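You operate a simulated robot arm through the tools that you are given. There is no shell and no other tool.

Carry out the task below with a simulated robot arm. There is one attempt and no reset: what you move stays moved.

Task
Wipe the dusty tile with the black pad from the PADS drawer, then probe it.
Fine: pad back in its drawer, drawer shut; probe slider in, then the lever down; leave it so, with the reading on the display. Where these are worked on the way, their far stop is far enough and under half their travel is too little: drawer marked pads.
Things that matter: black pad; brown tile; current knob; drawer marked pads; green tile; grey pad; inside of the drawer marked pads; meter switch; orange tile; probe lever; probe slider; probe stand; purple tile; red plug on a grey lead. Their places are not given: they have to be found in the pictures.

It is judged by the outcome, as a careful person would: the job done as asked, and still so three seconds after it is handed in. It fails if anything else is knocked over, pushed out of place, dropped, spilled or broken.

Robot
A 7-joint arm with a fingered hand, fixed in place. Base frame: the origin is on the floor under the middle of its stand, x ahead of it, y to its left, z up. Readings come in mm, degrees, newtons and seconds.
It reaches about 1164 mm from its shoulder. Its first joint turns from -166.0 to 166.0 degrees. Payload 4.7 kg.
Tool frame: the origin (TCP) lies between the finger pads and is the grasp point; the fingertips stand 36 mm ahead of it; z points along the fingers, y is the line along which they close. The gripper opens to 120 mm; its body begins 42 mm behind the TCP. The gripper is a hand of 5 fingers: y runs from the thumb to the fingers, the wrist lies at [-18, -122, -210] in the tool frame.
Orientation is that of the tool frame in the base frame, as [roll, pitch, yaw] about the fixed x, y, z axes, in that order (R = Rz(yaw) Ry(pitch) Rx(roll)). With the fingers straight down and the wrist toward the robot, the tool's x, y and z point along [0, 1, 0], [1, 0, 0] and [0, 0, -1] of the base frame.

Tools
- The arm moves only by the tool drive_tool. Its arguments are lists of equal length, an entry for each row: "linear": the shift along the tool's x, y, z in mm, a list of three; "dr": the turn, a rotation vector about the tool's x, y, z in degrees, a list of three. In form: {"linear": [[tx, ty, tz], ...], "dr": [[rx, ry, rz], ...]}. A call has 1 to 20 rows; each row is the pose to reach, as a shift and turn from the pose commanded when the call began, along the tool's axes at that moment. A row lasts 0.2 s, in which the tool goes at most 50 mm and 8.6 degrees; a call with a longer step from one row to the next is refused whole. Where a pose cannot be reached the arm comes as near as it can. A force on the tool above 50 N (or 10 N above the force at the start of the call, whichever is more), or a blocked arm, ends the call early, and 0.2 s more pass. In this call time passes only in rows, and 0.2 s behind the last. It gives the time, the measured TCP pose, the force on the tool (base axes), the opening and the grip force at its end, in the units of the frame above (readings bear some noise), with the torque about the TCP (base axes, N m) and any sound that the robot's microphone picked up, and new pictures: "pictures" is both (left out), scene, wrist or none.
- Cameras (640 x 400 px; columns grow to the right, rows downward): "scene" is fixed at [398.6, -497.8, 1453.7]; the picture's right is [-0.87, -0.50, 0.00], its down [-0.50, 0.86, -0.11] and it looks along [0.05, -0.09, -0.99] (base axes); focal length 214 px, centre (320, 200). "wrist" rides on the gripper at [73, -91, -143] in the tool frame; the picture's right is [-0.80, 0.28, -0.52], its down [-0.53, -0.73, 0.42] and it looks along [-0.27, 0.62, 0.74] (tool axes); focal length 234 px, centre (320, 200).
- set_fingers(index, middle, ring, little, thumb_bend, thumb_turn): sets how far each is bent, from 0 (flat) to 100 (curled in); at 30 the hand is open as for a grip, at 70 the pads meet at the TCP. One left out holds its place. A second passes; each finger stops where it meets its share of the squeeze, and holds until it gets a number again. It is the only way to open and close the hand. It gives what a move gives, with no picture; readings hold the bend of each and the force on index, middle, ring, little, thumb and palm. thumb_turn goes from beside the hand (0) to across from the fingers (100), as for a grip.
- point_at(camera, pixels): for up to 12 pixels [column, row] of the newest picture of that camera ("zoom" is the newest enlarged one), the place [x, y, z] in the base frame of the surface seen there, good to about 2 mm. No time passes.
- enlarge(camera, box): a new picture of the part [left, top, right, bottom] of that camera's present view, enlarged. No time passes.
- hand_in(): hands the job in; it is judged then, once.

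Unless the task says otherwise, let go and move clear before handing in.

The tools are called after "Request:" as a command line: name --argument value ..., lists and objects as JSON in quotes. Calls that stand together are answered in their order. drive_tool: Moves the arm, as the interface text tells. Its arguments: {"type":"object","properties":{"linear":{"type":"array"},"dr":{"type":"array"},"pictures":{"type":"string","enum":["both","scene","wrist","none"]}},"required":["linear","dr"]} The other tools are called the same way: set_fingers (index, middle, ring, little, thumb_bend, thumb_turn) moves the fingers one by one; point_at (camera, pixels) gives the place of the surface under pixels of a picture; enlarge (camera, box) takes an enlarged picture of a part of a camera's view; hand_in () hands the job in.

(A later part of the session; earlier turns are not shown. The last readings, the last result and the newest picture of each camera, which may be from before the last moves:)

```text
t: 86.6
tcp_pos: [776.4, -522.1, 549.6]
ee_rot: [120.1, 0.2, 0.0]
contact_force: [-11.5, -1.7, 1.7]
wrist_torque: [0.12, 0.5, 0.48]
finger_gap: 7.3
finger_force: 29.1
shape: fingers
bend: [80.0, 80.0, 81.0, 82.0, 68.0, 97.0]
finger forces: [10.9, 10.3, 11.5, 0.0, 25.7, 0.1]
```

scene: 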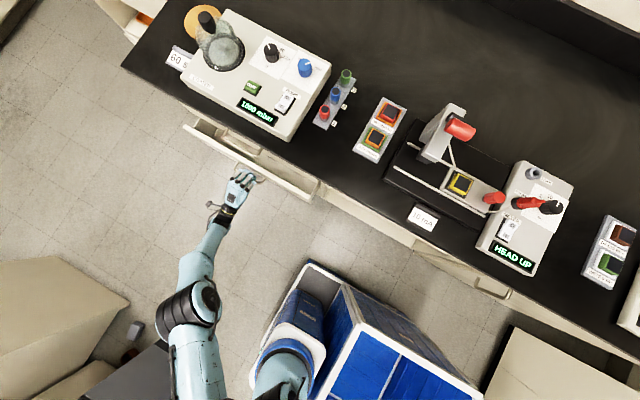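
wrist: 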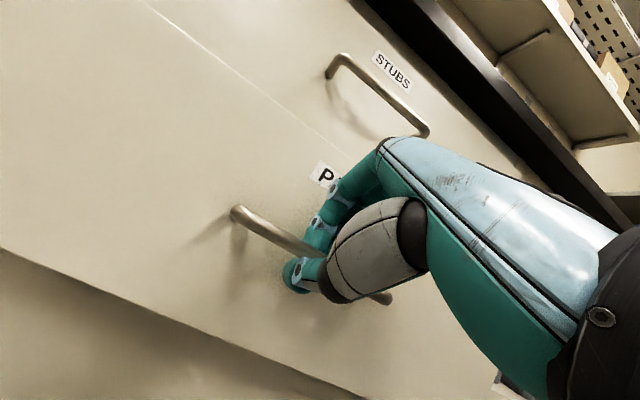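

The drawer is nearly closed (about 45 mm left). Continue pushing gently to the stop.

Request:
drive_tool --linear '[[0, 6, 10.4], [0, 12, 20.8], [0, 17, 29.4], [0, 20, 34.6], [0, 22.5, 39], [0, 24.5, 42.4]]' --dr '[[0, 0, 0], [0, 0, 0], [0, 0, 0], [0, 0, 0], [0, 0, 0], [0, 0, 0]]'

```text
t: 88.0
tcp_pos: [774.4, -570.3, 548.4]
ee_rot: [120.1, 0.2, 0.0]
contact_force: [-11.1, 1.3, 0.5]
wrist_torque: [0.18, 0.47, 0.45]
finger_gap: 7.5
finger_force: 29.0
shape: fingers
bend: [80.0, 80.0, 81.0, 82.0, 68.0, 97.0]
finger forces: [10.6, 9.7, 10.8, 0.1, 26.6, 0.0]
```

scene: 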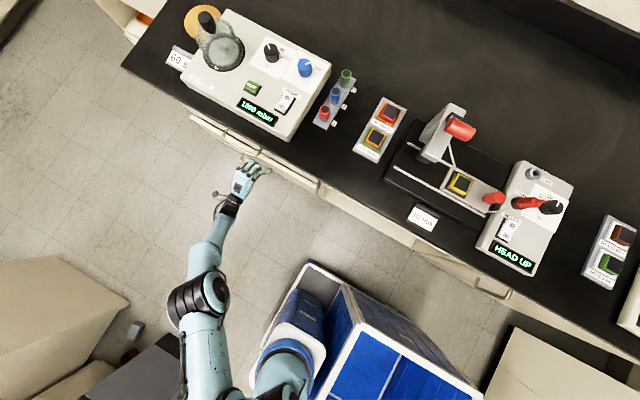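
wrist: 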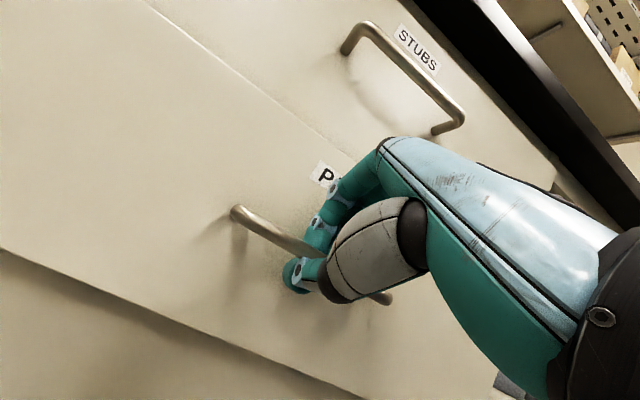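

Request:
drive_tool --linear '[[0, 1, 1.7], [0, 2, 3.5], [0, 3, 5.2], [0, 4, 6.9]]' --dr '[[0, 0, 0], [0, 0, 0], [0, 0, 0], [0, 0, 0]]' --pictures "none"

Request:
point_at --camera "wrist" --pixels '[[200, 60], [150, 60], [250, 110], [100, 200], [300, 150], [240, 60]]'

```text
t: 89.0
tcp_pos: [774.4, -576.7, 547.9]
ee_rot: [120.1, 0.1, 0.1]
contact_force: [-12.3, 1.1, 0.4]
wrist_torque: [0.12, 0.54, 0.47]
finger_gap: 7.5
finger_force: 28.3
shape: fingers
bend: [80.0, 80.0, 81.0, 82.0, 68.0, 97.0]
finger forces: [10.5, 9.5, 10.6, 0.0, 26.7, 0.0]
```

```text
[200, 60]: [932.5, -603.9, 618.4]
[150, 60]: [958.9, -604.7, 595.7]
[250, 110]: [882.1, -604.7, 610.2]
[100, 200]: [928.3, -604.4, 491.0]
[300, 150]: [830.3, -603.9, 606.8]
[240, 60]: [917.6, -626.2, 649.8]
```

The face is at y≈−611 now; about 15 mm remain. Keep pushing until the stop is felt.

Request:
drive_tool --linear '[[0, 1.5, 2.6], [0, 3, 5.2], [0, 4.5, 7.8], [0, 6, 10.4], [0, 7, 12.1], [0, 8, 13.9], [0, 9, 15.6]]' --dr '[[0, 0, 0], [0, 0, 0], [0, 0, 0], [0, 0, 0], [0, 0, 0], [0, 0, 0], [0, 0, 0]]' --pictures "wrist"

Request:
point_at --camera "wrist" --pixels '[[200, 60], [150, 60], [250, 110], [100, 200], [300, 150], [240, 60]]'

```text
t: 90.6
tcp_pos: [775.2, -594.9, 548.6]
ee_rot: [120.1, 0.2, 0.0]
contact_force: [-12.6, 6.8, 1.3]
wrist_torque: [0.19, 0.61, 0.4]
finger_gap: 9.1
finger_force: 27.8
shape: fingers
bend: [81.0, 80.0, 81.0, 82.0, 67.0, 97.0]
finger forces: [9.1, 8.3, 12.2, 0.0, 25.8, 0.0]
```

wrist: 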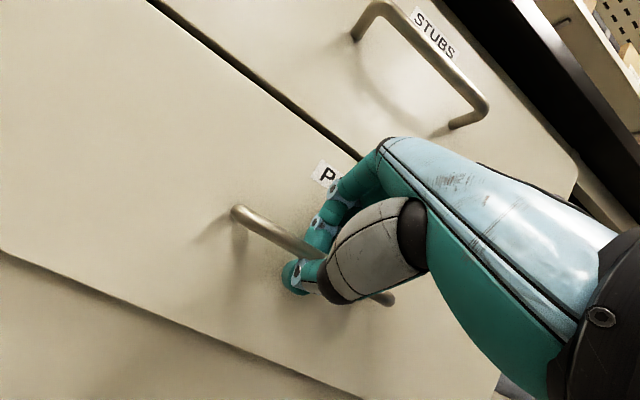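

```text
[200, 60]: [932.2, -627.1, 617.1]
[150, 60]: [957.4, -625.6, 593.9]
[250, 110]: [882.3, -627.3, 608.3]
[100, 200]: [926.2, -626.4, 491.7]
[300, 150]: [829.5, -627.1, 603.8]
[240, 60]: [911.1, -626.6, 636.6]
```

The drawer is shut: its face is at y≈−626.5, flush with the upper one. I'll release carefully: open thumb first, fingers a little, and back off.

Request:
set_fingers --thumb_bend 42

Request:
set_fingers --index 72 --middle 72 --ring 72 --little 72

Request:
drive_tool --linear '[[0, 0, -8], [0, 0, -20], [0, 0, -32]]' --dr '[[0, 0, 0], [0, 0, 0], [0, 0, 0]]' --pictures "wrist"

Request:
point_at --camera "wrist" --pixels '[[200, 60], [150, 60], [250, 110], [100, 200], [300, 150], [240, 60]]'

```text
t: 91.6
tcp_pos: [776.6, -596.0, 550.5]
ee_rot: [119.9, 0.0, 0.0]
contact_force: [3.1, -0.9, 16.7]
wrist_torque: [0.23, 0.52, -0.02]
finger_gap: 30.2
finger_force: 9.3
shape: fingers
bend: [82.0, 82.0, 82.0, 82.0, 42.0, 97.0]
finger forces: [1.0, 0.7, 6.5, 10.6, 0.1, 0.0]
```

```text
t: 92.6
tcp_pos: [775.7, -595.4, 549.0]
ee_rot: [120.2, 0.1, 0.1]
contact_force: [-0.9, 3.6, -0.8]
wrist_torque: [0.0, -0.03, -0.04]
finger_gap: 39.4
finger_force: 1.7
shape: fingers
bend: [72.0, 72.0, 72.0, 72.0, 42.0, 97.0]
finger forces: [0.1, 3.1, 0.1, 0.0, 0.1, 0.1]
```

```text
t: 93.4
tcp_pos: [774.5, -568.7, 565.4]
ee_rot: [120.0, 0.2, -0.1]
contact_force: [-0.3, 0.4, -0.2]
wrist_torque: [-0.02, 0.0, -0.03]
finger_gap: 39.5
finger_force: 0.1
shape: fingers
bend: [72.0, 72.0, 72.0, 72.0, 42.0, 97.0]
finger forces: [0.0, 0.0, 0.0, 0.0, 0.0, 0.1]
```

wrist: 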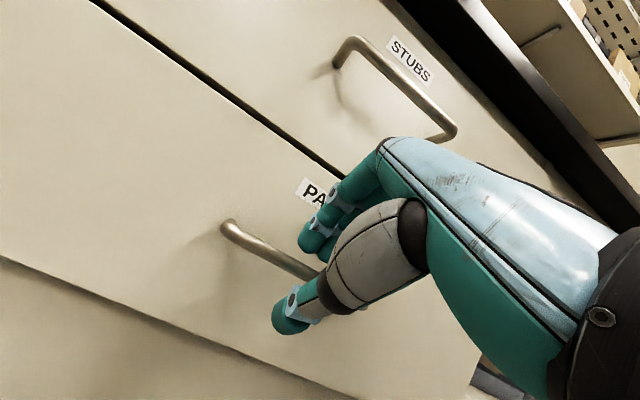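

```text
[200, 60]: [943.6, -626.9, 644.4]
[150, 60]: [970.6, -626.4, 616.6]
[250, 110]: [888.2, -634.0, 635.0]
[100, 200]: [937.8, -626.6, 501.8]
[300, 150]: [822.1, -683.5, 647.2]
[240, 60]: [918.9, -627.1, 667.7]
```

The drawer stays shut (y≈−626.5) and the hand is free of the bar. I'll back away and return along the first path to (240,−377,1287) with the hand facing the bench.

Request:
drive_tool --linear '[[0, 0, -35], [0, 0, -70], [0, 12, -110], [0, 30, -150], [0, 47.3, -190]]' --dr '[[0, 0, 0], [0, 0, 0], [0, 0, 0], [0, 0, 0], [0, 0, 0]]' --pictures "wrist"

Request:
drive_tool --linear '[[-26.7, 24.1, -16.8], [-53.4, 48.3, -33.6], [-80.1, 72.4, -50.4], [-106.8, 96.5, -67.3], [-133.5, 120.6, -84.1], [-160.2, 144.8, -100.9], [-186.9, 168.9, -117.7], [-213.6, 193, -134.5], [-240.3, 217.1, -151.3], [-267, 241.3, -168.2], [-293.7, 265.4, -185], [-320.4, 289.5, -201.8], [-347.1, 313.6, -218.6], [-373.8, 337.8, -235.4], [-400.5, 361.9, -252.2], [-427.2, 386, -269], [-453.9, 410.1, -285.9], [-480.6, 434.3, -302.7], [-507.3, 458.4, -319.5], [-534, 482.5, -336.3]]' --dr '[[3, 0, 0], [6, 0, 0], [9, 0, 0], [12, 0, 0], [15, 0, 0], [18, 0, 0], [21, 0, 0], [24, 0, 0], [27, 0, 0], [30, 0, 0], [33, 0, 0], [36, 0, 0], [39, 0, 0], [42, 0, 0], [45, 0, 0], [48, 0, 0], [51, 0, 0], [54, 0, 0], [57, 0, 0], [60, 0, 0]]'

```text
t: 94.6
tcp_pos: [773.5, -426.7, 700.9]
ee_rot: [120.0, 0.2, 0.0]
contact_force: [-1.1, -0.1, -0.4]
wrist_torque: [-0.06, -0.02, 0.02]
finger_gap: 39.5
finger_force: 0.1
shape: fingers
bend: [72.0, 72.0, 72.0, 72.0, 42.0, 97.0]
finger forces: [0.0, 0.1, 0.0, 0.0, 0.0, 0.1]
```

wrist: 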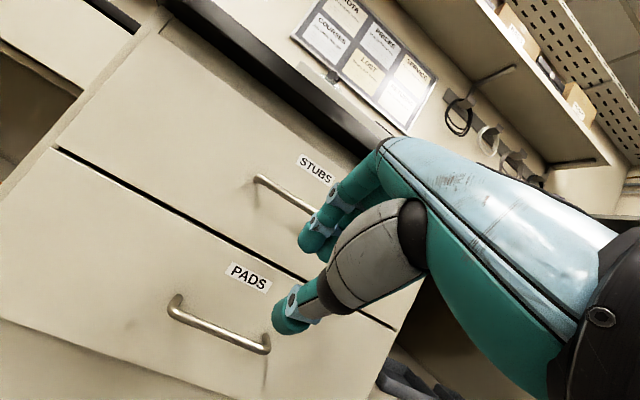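

```text
t: 98.8
tcp_pos: [242.7, -377.4, 1288.5]
ee_rot: [-179.9, 0.2, 0.1]
contact_force: [-0.4, 0.0, 1.3]
wrist_torque: [-0.03, 0.0, 0.01]
finger_gap: 39.5
finger_force: 0.1
shape: fingers
bend: [72.0, 72.0, 72.0, 72.0, 42.0, 98.0]
finger forces: [0.1, 0.0, 0.0, 0.0, 0.0, 0.0]
```

scene: 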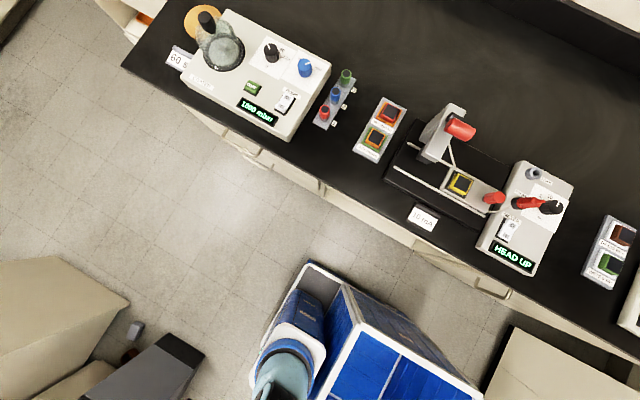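
wrist: 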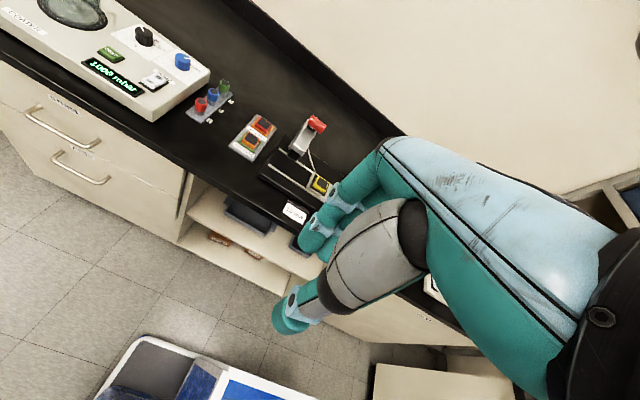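

Both drawers are shut and the hand is at yaw 0. With an unobstructed view I'll measure the slider knob, plug and PARK socket precisely.

Request:
enlarge --camera "scene" --box '[440, 155, 560, 235]'

```text
5.00 times, centred on (500, 195) of scene
```

zoom: 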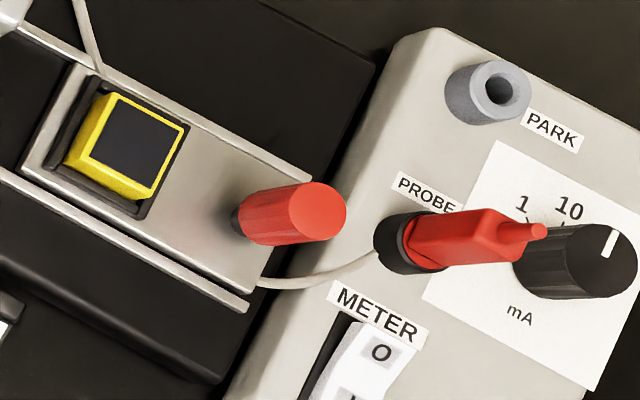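

Request:
point_at --camera "zoom" --pixels '[[318, 212], [295, 205], [340, 220], [245, 220], [385, 245], [410, 215], [430, 235], [500, 225], [545, 230], [500, 88], [460, 90], [300, 260]]'

Request:
enlarge --camera "wrist" --box '[240, 90, 380, 240]'

```text
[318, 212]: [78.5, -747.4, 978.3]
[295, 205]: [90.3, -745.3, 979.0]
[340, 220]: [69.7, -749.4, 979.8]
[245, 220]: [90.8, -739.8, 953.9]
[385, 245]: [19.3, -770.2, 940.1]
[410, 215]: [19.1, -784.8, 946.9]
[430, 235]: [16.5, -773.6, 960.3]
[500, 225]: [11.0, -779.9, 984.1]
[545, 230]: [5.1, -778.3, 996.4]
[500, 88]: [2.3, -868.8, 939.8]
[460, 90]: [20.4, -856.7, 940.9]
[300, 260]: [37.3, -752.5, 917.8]
```

```text
2.67 times, centred on (310, 165) of wrist
```

zoom: 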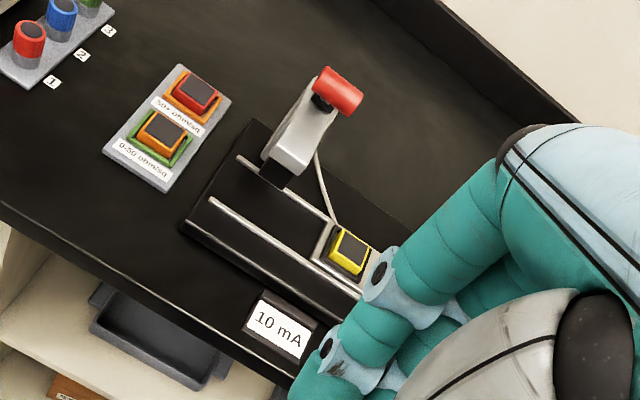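

Knob centre (80,−747), top z 979; the plug is at x≈0–28, y≈−790…−765, top z 996. I'll curl middle, ring and little fingers out of the way so only index and thumb pinch the knob, and check their clearance.

Request:
set_fingers --index 54 --middle 100 --ring 100 --little 100 --thumb_bend 40

Request:
drive_tool --linear '[[-10, 30, 0], [-20, 65, 0], [-30, 100, 10], [-40, 135, 20]]' --dr '[[0, 0, 0], [0, 0, 0], [0, 0, 0], [0, 0, 0]]'

Request:
enlarge --camera "wrist" --box '[240, 120, 440, 340]'

Request:
enlarge --camera "scene" --box '[380, 190, 640, 400]'

```text
t: 99.8
tcp_pos: [242.7, -377.4, 1288.2]
ee_rot: [180.0, 0.2, 0.2]
contact_force: [-0.3, -0.2, 0.4]
wrist_torque: [0.0, -0.02, 0.0]
finger_gap: 71.5
finger_force: 0.1
shape: fingers
bend: [54.0, 100.0, 100.0, 100.0, 40.0, 98.0]
finger forces: [0.0, 0.0, 0.0, 0.0, 0.0, 0.0]
```

```text
t: 100.8
tcp_pos: [202.6, -511.3, 1269.5]
ee_rot: [179.9, 0.1, 0.1]
contact_force: [0.3, 1.8, 0.5]
wrist_torque: [-0.05, 0.07, -0.04]
finger_gap: 71.6
finger_force: 0.1
shape: fingers
bend: [54.0, 100.0, 100.0, 100.0, 40.0, 98.0]
finger forces: [0.1, 0.0, 0.0, 0.0, 0.0, 0.0]
```

scene: 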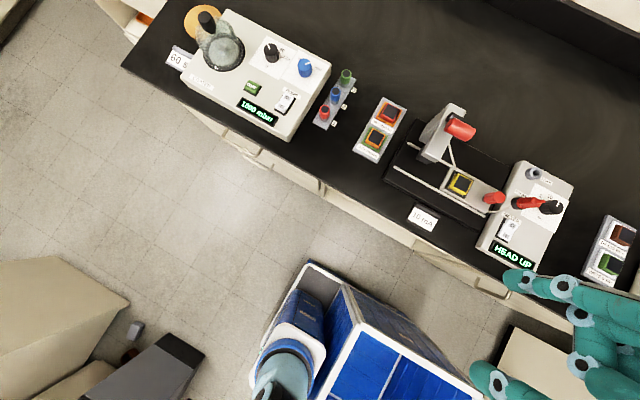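
wrist: 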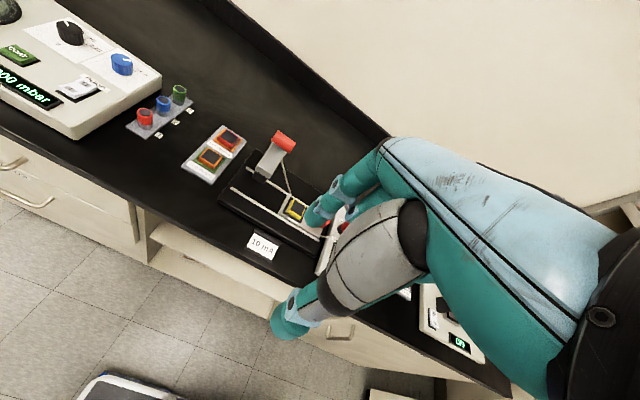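

```text
1.82 times, centred on (340, 230) of wrist
```

zoom: 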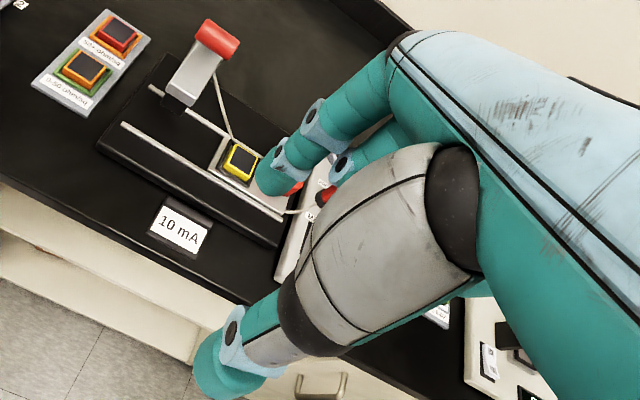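

```text
1.90 times, centred on (510, 295) of scene
```

zoom: 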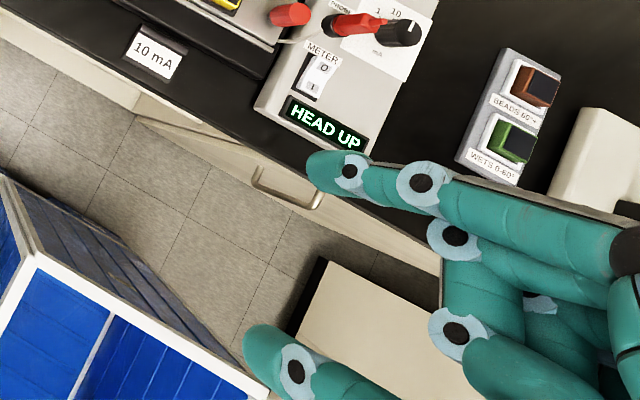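

Request:
point_at --camera "zoom" --pixels '[[325, 175], [350, 172], [420, 183], [452, 238], [458, 280], [458, 332], [500, 360], [540, 300], [270, 340], [298, 370], [520, 270]]'

```text
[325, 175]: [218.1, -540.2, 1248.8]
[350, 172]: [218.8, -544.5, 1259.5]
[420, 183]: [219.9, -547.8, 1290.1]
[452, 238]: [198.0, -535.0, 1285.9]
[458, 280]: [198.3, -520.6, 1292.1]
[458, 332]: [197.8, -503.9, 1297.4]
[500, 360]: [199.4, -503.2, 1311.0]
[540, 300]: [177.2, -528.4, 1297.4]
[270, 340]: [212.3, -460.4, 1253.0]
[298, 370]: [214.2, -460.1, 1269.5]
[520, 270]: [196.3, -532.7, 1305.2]
```

Curled fingers' undersides sit ~8 mm above TCP level, so a TCP height of ~1002 clears the plug. I'll go to hover above the knob at (75,−751,1060).

Request:
drive_tool --linear '[[-16, 30, 26], [-32, 60, 52], [-48, 90, 78], [-64, 120, 104.5], [-80, 150, 130.6], [-96, 180, 156.8], [-112, 210, 183], [-127.6, 240, 209]]' --dr '[[0, 0, 0], [0, 0, 0], [0, 0, 0], [0, 0, 0], [0, 0, 0], [0, 0, 0], [0, 0, 0], [0, 0, 0]]'

Request:
enlarge --camera "wrist" --box '[220, 150, 400, 350]'

Request:
enlarge --camera "scene" --box '[440, 120, 580, 240]'

```text
t: 102.6
tcp_pos: [74.4, -752.5, 1060.5]
ee_rot: [179.9, 0.2, 0.1]
contact_force: [0.5, 0.5, 2.9]
wrist_torque: [-0.01, 0.04, 0.0]
finger_gap: 71.5
finger_force: 0.1
shape: fingers
bend: [54.0, 100.0, 100.0, 100.0, 40.0, 98.0]
finger forces: [0.0, 0.1, 0.1, 0.0, 0.0, 0.0]
```

scene: 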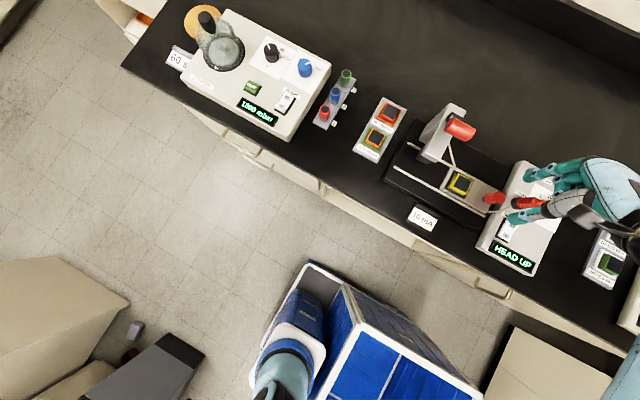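
wrist: 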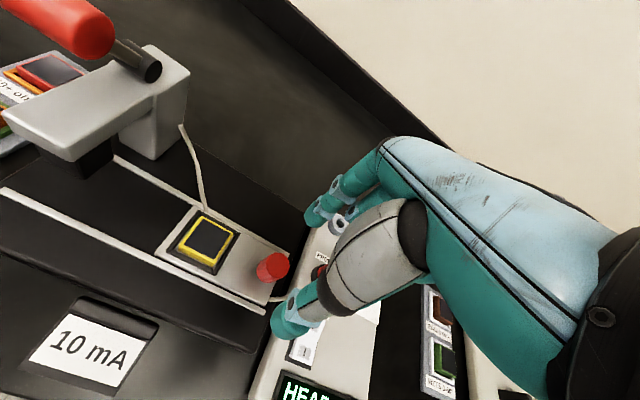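

```text
2.00 times, centred on (310, 250) of wrist
```

zoom: 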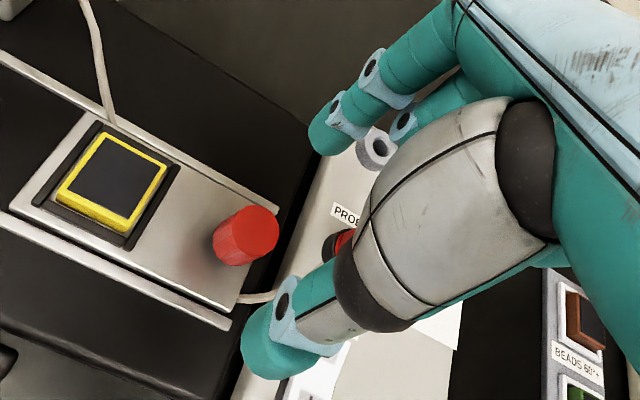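

```text
3.33 times, centred on (510, 180) of scene
```

zoom: 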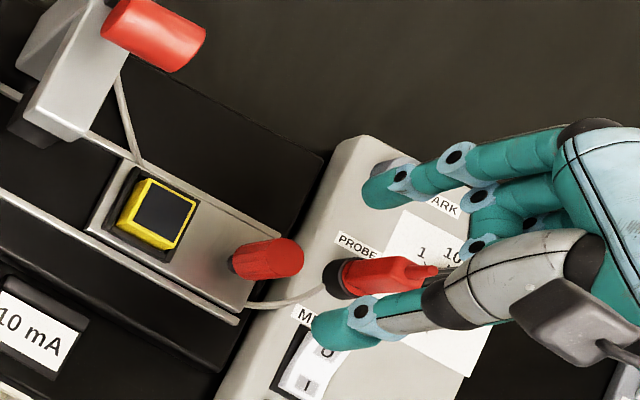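

The knob is right below between index and thumb. Descending to z≈1002.

Request:
drive_tool --linear '[[0, 0, 20], [0, 0, 40], [0, 0, 52], [0, 0, 58]]' --dr '[[0, 0, 0], [0, 0, 0], [0, 0, 0], [0, 0, 0]]'

Request:
enlarge --camera "wrist" --box '[220, 150, 400, 350]'

Request:
enlarge --camera "scene" --box '[440, 120, 580, 240]'

```text
t: 103.6
tcp_pos: [74.0, -751.6, 1001.5]
ee_rot: [-180.0, 0.1, -0.1]
contact_force: [0.2, 0.3, 1.4]
wrist_torque: [0.01, 0.0, -0.03]
finger_gap: 71.3
finger_force: 0.0
shape: fingers
bend: [54.0, 100.0, 100.0, 100.0, 40.0, 98.0]
finger forces: [0.0, 0.0, 0.0, 0.0, 0.0, 0.0]
```

scene: 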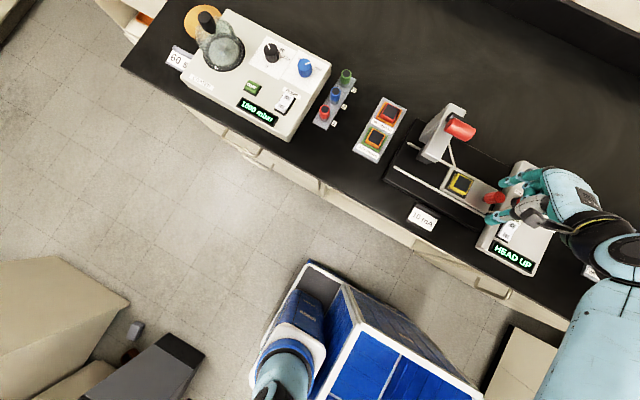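
wrist: 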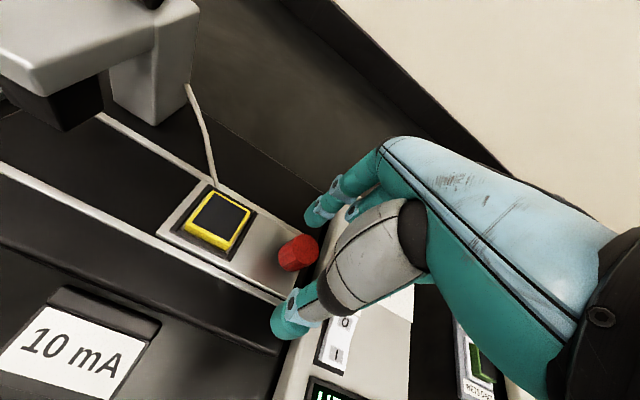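

```text
2.00 times, centred on (310, 250) of wrist
```

zoom: 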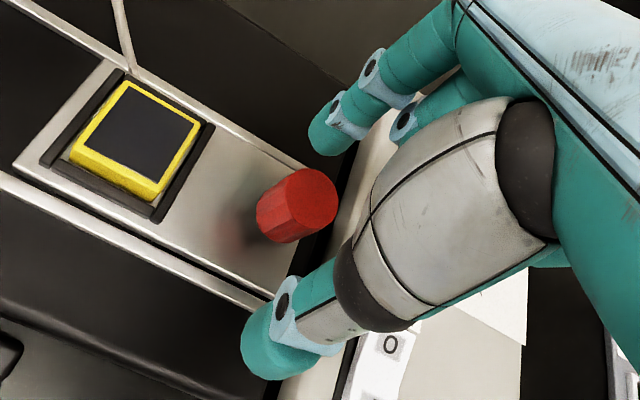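

```text
3.33 times, centred on (510, 180) of scene
```

zoom: 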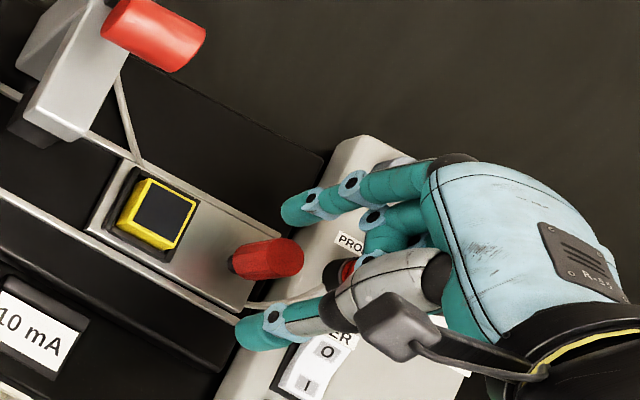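

The knob lies between index and thumb. Closing the pinch.

Request:
set_fingers --index 78 --thumb_bend 72

Request:
enlarge --camera "scene" --box '[440, 120, 580, 240]'

Request:
enlarge --camera "wrist" --box '[220, 150, 400, 350]'

```text
t: 104.6
tcp_pos: [73.7, -753.8, 1001.7]
ee_rot: [-179.8, 0.0, 0.1]
contact_force: [-0.5, -0.5, -3.6]
wrist_torque: [-0.02, 0.05, 0.02]
finger_gap: 23.4
finger_force: 9.5
shape: fingers
bend: [63.0, 100.0, 100.0, 100.0, 64.0, 97.0]
finger forces: [9.5, 0.1, 0.0, 0.0, 9.4, 0.1]
```

```text
3.33 times, centred on (510, 180) of scene
```

zoom: 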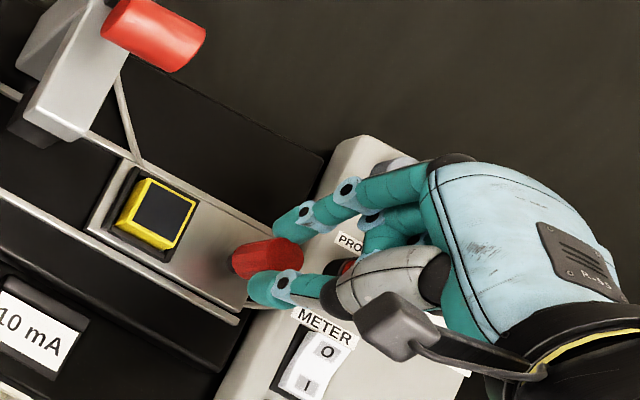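

```text
2.00 times, centred on (310, 250) of wrist
```

zoom: 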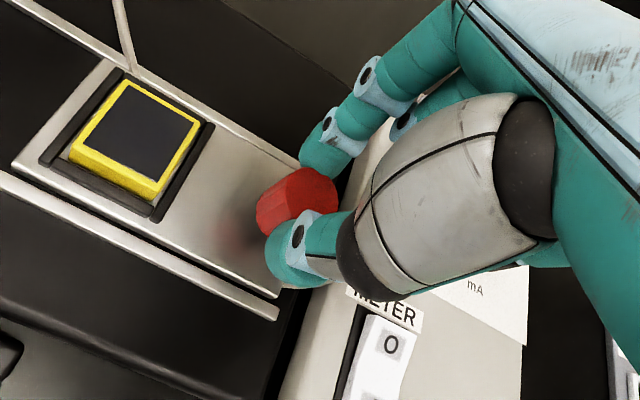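

The knob is pinched (9.5 N each side). I'll slide it toward +x, first 60 mm.

Request:
drive_tool --linear '[[5, 0, 0], [12, 0, 0], [20, 0, 0], [28, 0, 0], [36, 0, 0], [44, 0, 0], [52, 0, 0], [60, 0, 0]]' --dr '[[0, 0, 0], [0, 0, 0], [0, 0, 0], [0, 0, 0], [0, 0, 0], [0, 0, 0], [0, 0, 0], [0, 0, 0]]'

Request:
enlarge --camera "scene" --box '[400, 100, 540, 220]'

Request:
enlarge --camera "wrist" --box '[120, 50, 400, 350]'

```text
t: 106.4
tcp_pos: [134.5, -751.8, 1000.8]
ee_rot: [-179.9, 0.1, 0.2]
contact_force: [-1.1, 2.0, -4.5]
wrist_torque: [0.08, 0.07, 0.05]
finger_gap: 23.0
finger_force: 9.8
shape: fingers
bend: [63.0, 100.0, 100.0, 100.0, 64.0, 97.0]
finger forces: [8.6, 0.0, 0.0, 0.0, 11.1, 0.0]
```

scene: 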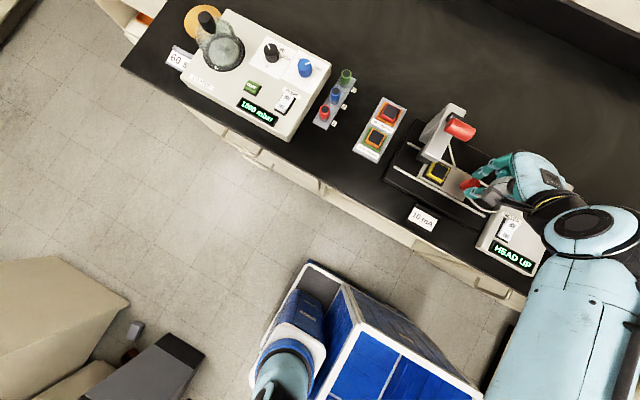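
wrist: 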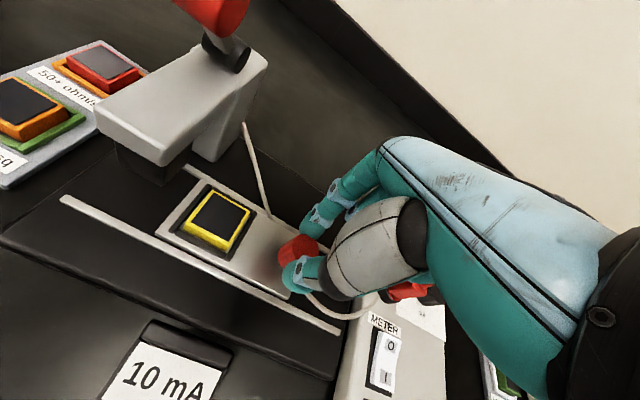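

```text
3.33 times, centred on (470, 160) of scene
```

zoom: 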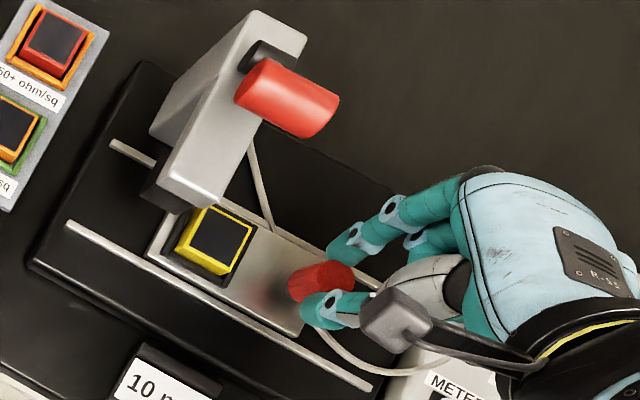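

```text
1.33 times, centred on (260, 200) of wrist
```

zoom: 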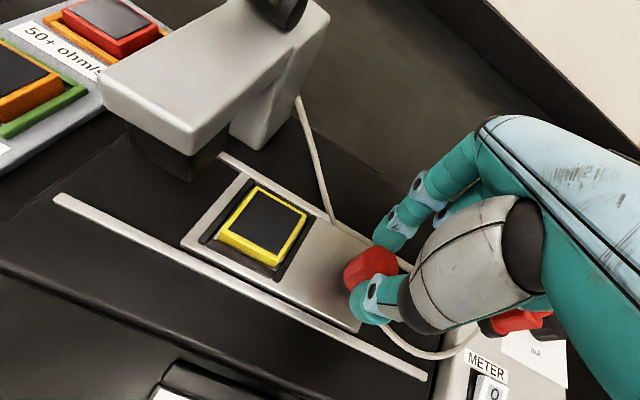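

The sled follows. Before pushing on I'll check where the grey lead runs relative to the index finger's path.

Request:
point_at --camera "zoom" --pixels '[[300, 110], [310, 150], [322, 185], [332, 215], [365, 238], [400, 262], [195, 175], [160, 150], [265, 215], [375, 265], [440, 355]]'

Request:
point_at --camera "wrist" --pixels '[[215, 220], [295, 250], [245, 150], [262, 195], [310, 215], [345, 195], [210, 20], [235, 50], [150, 180]]'

```text
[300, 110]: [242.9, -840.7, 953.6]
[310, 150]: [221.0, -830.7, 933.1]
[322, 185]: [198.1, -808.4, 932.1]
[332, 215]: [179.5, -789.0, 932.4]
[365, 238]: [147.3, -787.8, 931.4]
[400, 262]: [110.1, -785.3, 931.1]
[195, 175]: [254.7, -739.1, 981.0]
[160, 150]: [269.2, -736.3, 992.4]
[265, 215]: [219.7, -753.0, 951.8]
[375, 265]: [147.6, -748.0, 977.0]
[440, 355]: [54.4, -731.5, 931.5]
```

```text
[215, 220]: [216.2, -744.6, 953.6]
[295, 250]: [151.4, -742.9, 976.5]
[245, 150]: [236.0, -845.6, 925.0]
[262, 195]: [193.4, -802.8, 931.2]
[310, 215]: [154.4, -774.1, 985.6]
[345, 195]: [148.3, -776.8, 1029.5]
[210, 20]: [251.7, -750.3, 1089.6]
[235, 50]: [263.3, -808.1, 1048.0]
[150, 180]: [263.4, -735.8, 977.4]
```

The lead lies flat at z≈932, no conflict. Tile centre is at x≈217; the head is near x≈268. Continue sliding.

Request:
drive_tool --linear '[[6, 0, 0], [13, 0, 0], [20, 0, 0], [27, 0, 0], [34, 0, 0], [40, 0, 0]]' --dr '[[0, 0, 0], [0, 0, 0], [0, 0, 0], [0, 0, 0], [0, 0, 0], [0, 0, 0]]'

Request:
enlarge --camera "scene" --box '[400, 100, 540, 220]'

Request:
enlarge --camera "wrist" --box '[120, 50, 400, 350]'

```text
t: 107.8
tcp_pos: [175.4, -753.2, 1000.6]
ee_rot: [-180.0, 0.0, 0.1]
contact_force: [0.2, 1.6, -2.8]
wrist_torque: [0.06, 0.01, 0.02]
finger_gap: 23.1
finger_force: 9.5
shape: fingers
bend: [63.0, 100.0, 100.0, 100.0, 64.0, 97.0]
finger forces: [8.8, 0.0, 0.0, 0.0, 10.5, 0.0]
```

scene: 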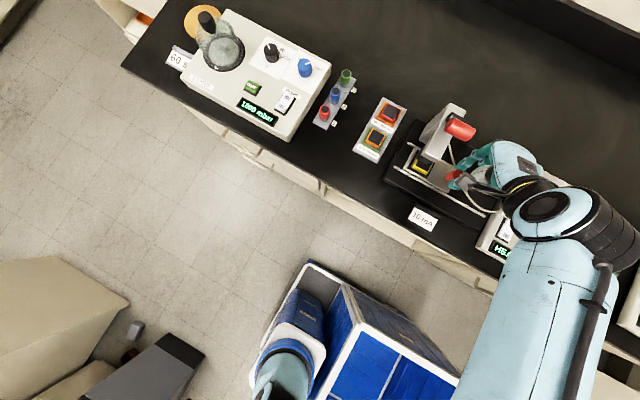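
wrist: 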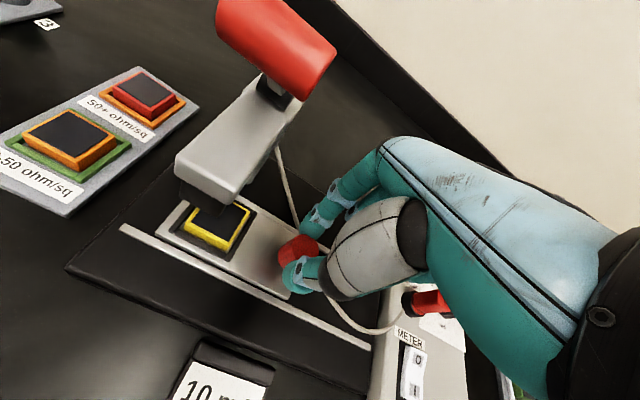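

```text
3.33 times, centred on (470, 160) of scene
```

zoom: 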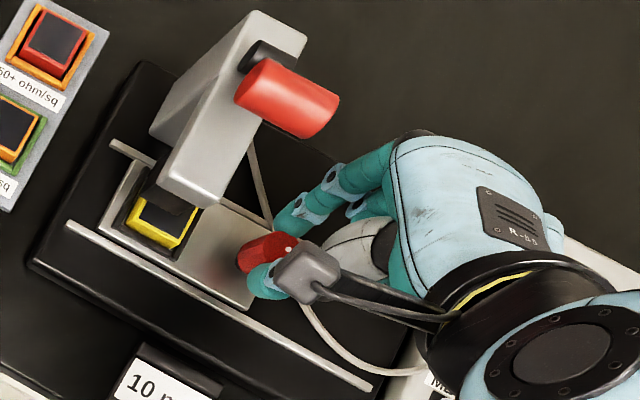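

```text
1.33 times, centred on (260, 200) of wrist
```

zoom: 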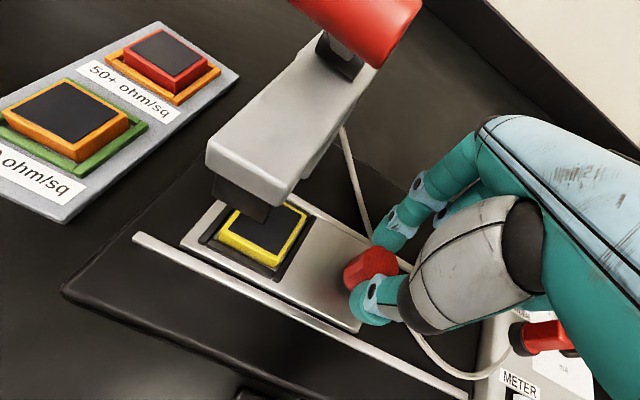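

The tile is almost under the head. Continue in small steps until the stop.

Request:
drive_tool --linear '[[3, 0, 0], [6, 0, 0], [9, 0, 0]]' --dr '[[0, 0, 0], [0, 0, 0], [0, 0, 0]]' --pictures "none"

Request:
drive_tool --linear '[[2, 0, 0], [4, 0, 0]]' --dr '[[0, 0, 0], [0, 0, 0]]' --pictures "both"

Request:
enlarge --camera "wrist" --box '[120, 50, 400, 350]'

```text
t: 108.6
tcp_pos: [183.8, -752.7, 1001.2]
ee_rot: [-179.9, 0.2, 0.1]
contact_force: [-0.5, 2.0, -2.4]
wrist_torque: [0.02, 0.06, 0.03]
finger_gap: 23.1
finger_force: 9.6
shape: fingers
bend: [63.0, 100.0, 100.0, 100.0, 64.0, 97.0]
finger forces: [8.8, 0.1, 0.0, 0.1, 10.6, 0.1]
```

```text
t: 109.2
tcp_pos: [187.8, -752.7, 1001.2]
ee_rot: [-180.0, 0.1, 0.2]
contact_force: [0.1, 1.5, -2.7]
wrist_torque: [0.07, 0.03, 0.04]
finger_gap: 23.0
finger_force: 9.5
shape: fingers
bend: [63.0, 100.0, 100.0, 100.0, 64.0, 97.0]
finger forces: [9.0, 0.0, 0.0, 0.1, 10.3, 0.0]
```

scene: 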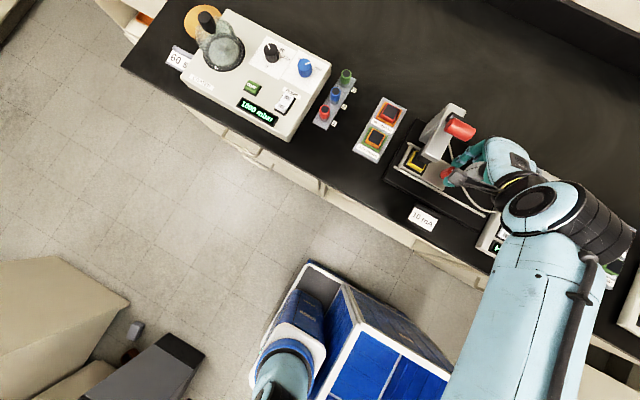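
wrist: 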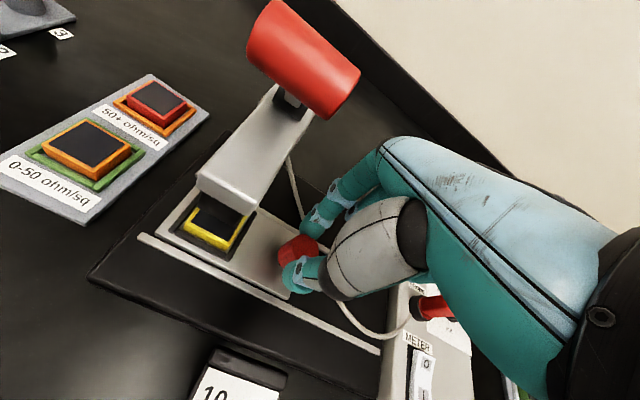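

```text
1.33 times, centred on (260, 200) of wrist
```

zoom: 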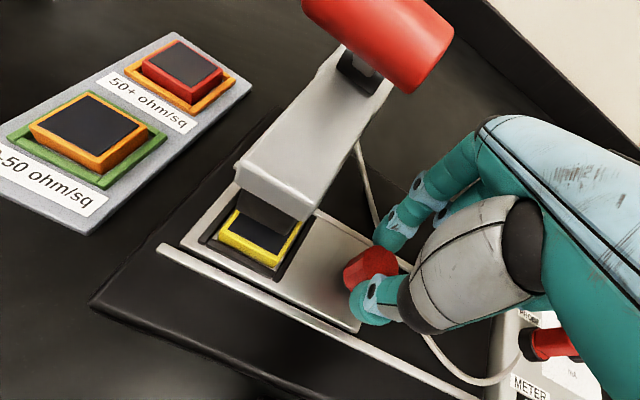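

Still sliding freely; the rail has ~10–15 mm left. Continue.

Request:
drive_tool --linear '[[2, 0, 0], [4, 0, 0], [6, 0, 0]]' --dr '[[0, 0, 0], [0, 0, 0], [0, 0, 0]]' --pictures "none"

Request:
drive_tool --linear '[[2, 0, 0], [4, 0, 0], [6, 0, 0]]' --dr '[[0, 0, 0], [0, 0, 0], [0, 0, 0]]' --pictures "both"

Request:
enlarge --camera "wrist" --box '[120, 50, 400, 350]'

```text
t: 110.0
tcp_pos: [191.9, -752.4, 1001.0]
ee_rot: [-179.9, 0.2, -0.1]
contact_force: [-7.1, 3.0, -3.4]
wrist_torque: [0.09, 0.19, 0.0]
finger_gap: 23.2
finger_force: 9.7
shape: fingers
bend: [63.0, 100.0, 100.0, 100.0, 64.0, 98.0]
finger forces: [7.4, 0.1, 0.1, 0.0, 11.8, 0.1]
```

```text
t: 110.8
tcp_pos: [198.6, -752.3, 1000.8]
ee_rot: [-180.0, 0.3, 0.0]
contact_force: [-11.1, 2.9, -2.1]
wrist_torque: [0.08, 0.3, 0.07]
finger_gap: 22.6
finger_force: 8.8
shape: fingers
bend: [64.0, 100.0, 100.0, 100.0, 64.0, 100.0]
finger forces: [6.3, 0.0, 0.0, 0.0, 11.3, 0.0]
```

scene: 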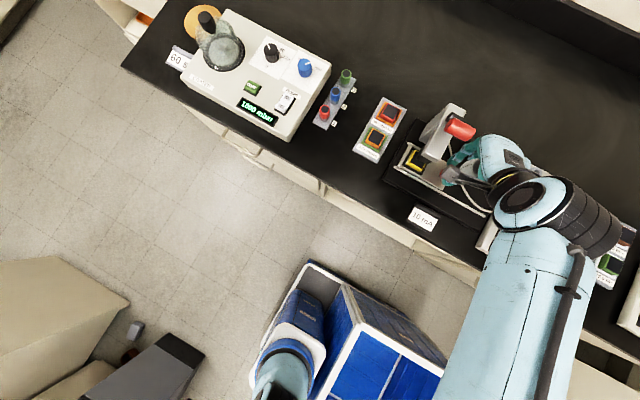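
wrist: 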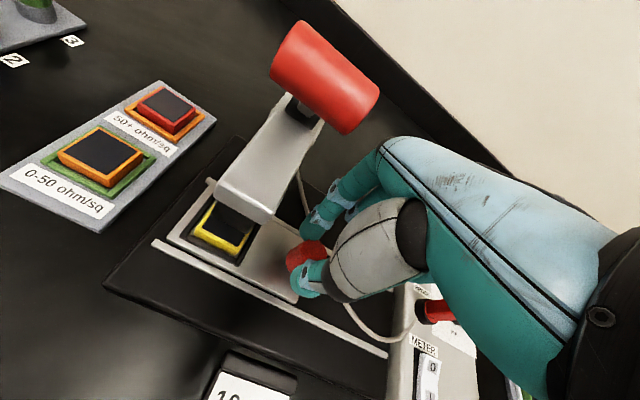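

```text
1.33 times, centred on (260, 200) of wrist
```

zoom: 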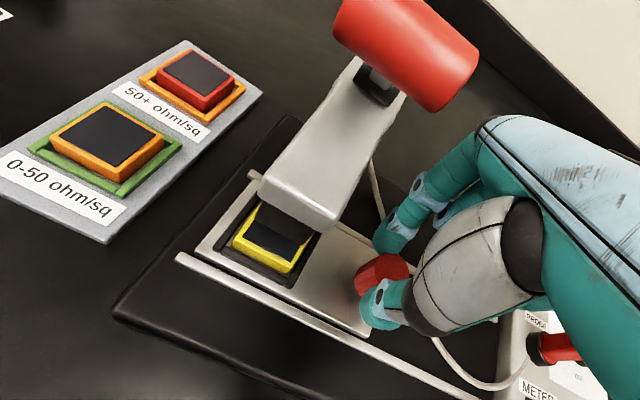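

The slider has reached its stop (−11 N, knob slipping in the pinch). I'll open the fingers and lift straight up.

Request:
set_fingers --index 50 --thumb_bend 40

Request:
drive_tool --linear '[[-6, 0, 0], [-6, 0, -20], [-8, 0, -50], [-15, -10, -90], [-25, -25, -130], [-35, -45, -165]]' --dr '[[0, 0, 0], [0, 0, 0], [0, 0, 0], [0, 0, 0], [0, 0, 0], [0, 0, 0]]'

Request:
enlarge --camera "scene" --box '[400, 90, 540, 230]'

Request:
enlarge --camera "wrist" --box '[120, 50, 400, 350]'

```text
t: 111.8
tcp_pos: [199.5, -752.2, 1001.2]
ee_rot: [-179.9, 0.1, 0.2]
contact_force: [0.3, 0.4, -0.4]
wrist_torque: [-0.01, 0.01, 0.02]
finger_gap: 77.2
finger_force: 0.0
shape: fingers
bend: [50.0, 100.0, 100.0, 100.0, 40.0, 98.0]
finger forces: [0.0, 0.0, 0.1, 0.1, 0.1, 0.0]
```

```text
t: 113.2
tcp_pos: [165.6, -708.5, 1165.9]
ee_rot: [-179.9, 0.3, 0.0]
contact_force: [-0.6, 0.1, -1.2]
wrist_torque: [0.05, -0.01, -0.02]
finger_gap: 77.6
finger_force: 0.1
shape: fingers
bend: [50.0, 100.0, 100.0, 100.0, 40.0, 98.0]
finger forces: [0.1, 0.0, 0.0, 0.1, 0.1, 0.0]
```

scene: 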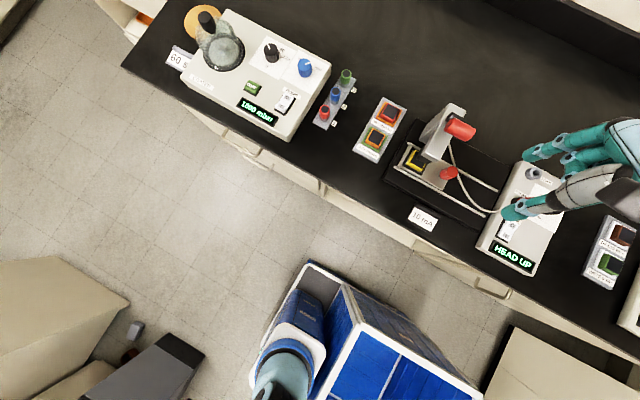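
wrist: 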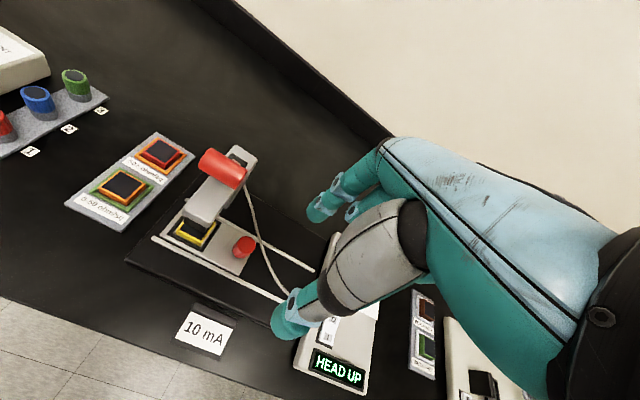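

```text
2.86 times, centred on (470, 160) of scene
```

zoom: 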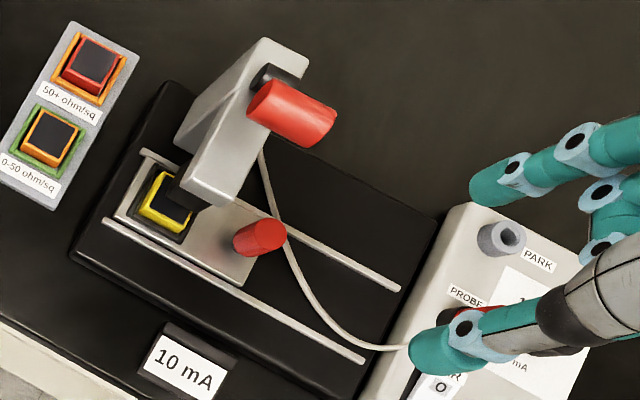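

```text
1.33 times, centred on (260, 200) of wrist
```

zoom: 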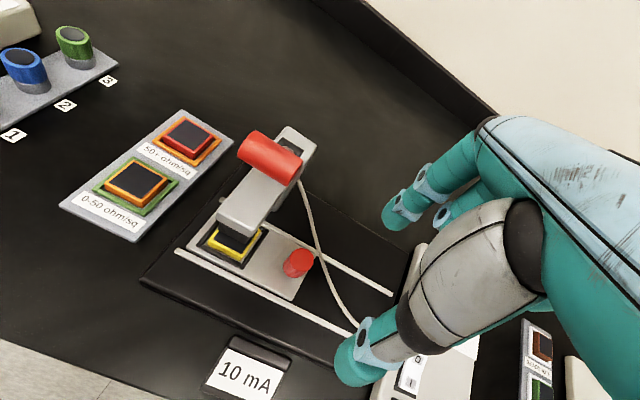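

Slider is in: I'll verify positions of tile, knob and head, and measure the lever again.

Request:
point_at --camera "zoom" --pixels '[[300, 262], [270, 145], [245, 140], [285, 165], [288, 147], [262, 150], [235, 235], [230, 255], [215, 240], [290, 135], [235, 215]]'

Request:
enlarge --camera "wrist" --box '[140, 120, 280, 280]'

```text
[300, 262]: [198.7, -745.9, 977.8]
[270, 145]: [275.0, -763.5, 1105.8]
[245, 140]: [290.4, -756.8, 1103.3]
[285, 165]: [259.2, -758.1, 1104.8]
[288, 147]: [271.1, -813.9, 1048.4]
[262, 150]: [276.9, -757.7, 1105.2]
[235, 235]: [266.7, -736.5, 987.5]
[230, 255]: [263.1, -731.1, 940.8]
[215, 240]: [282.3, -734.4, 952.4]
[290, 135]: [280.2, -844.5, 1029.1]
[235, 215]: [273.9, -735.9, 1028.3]
```

```text
2.50 times, centred on (210, 200) of wrist
```

zoom: 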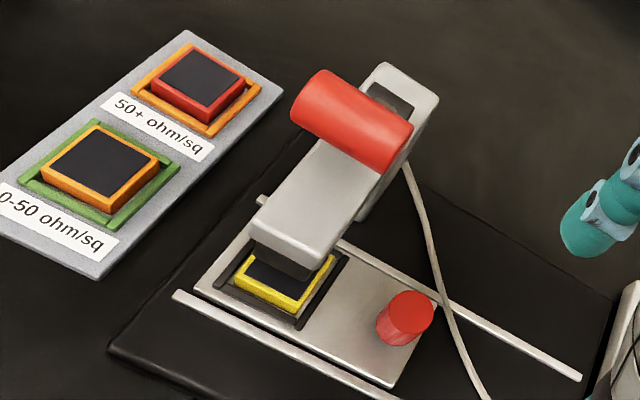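

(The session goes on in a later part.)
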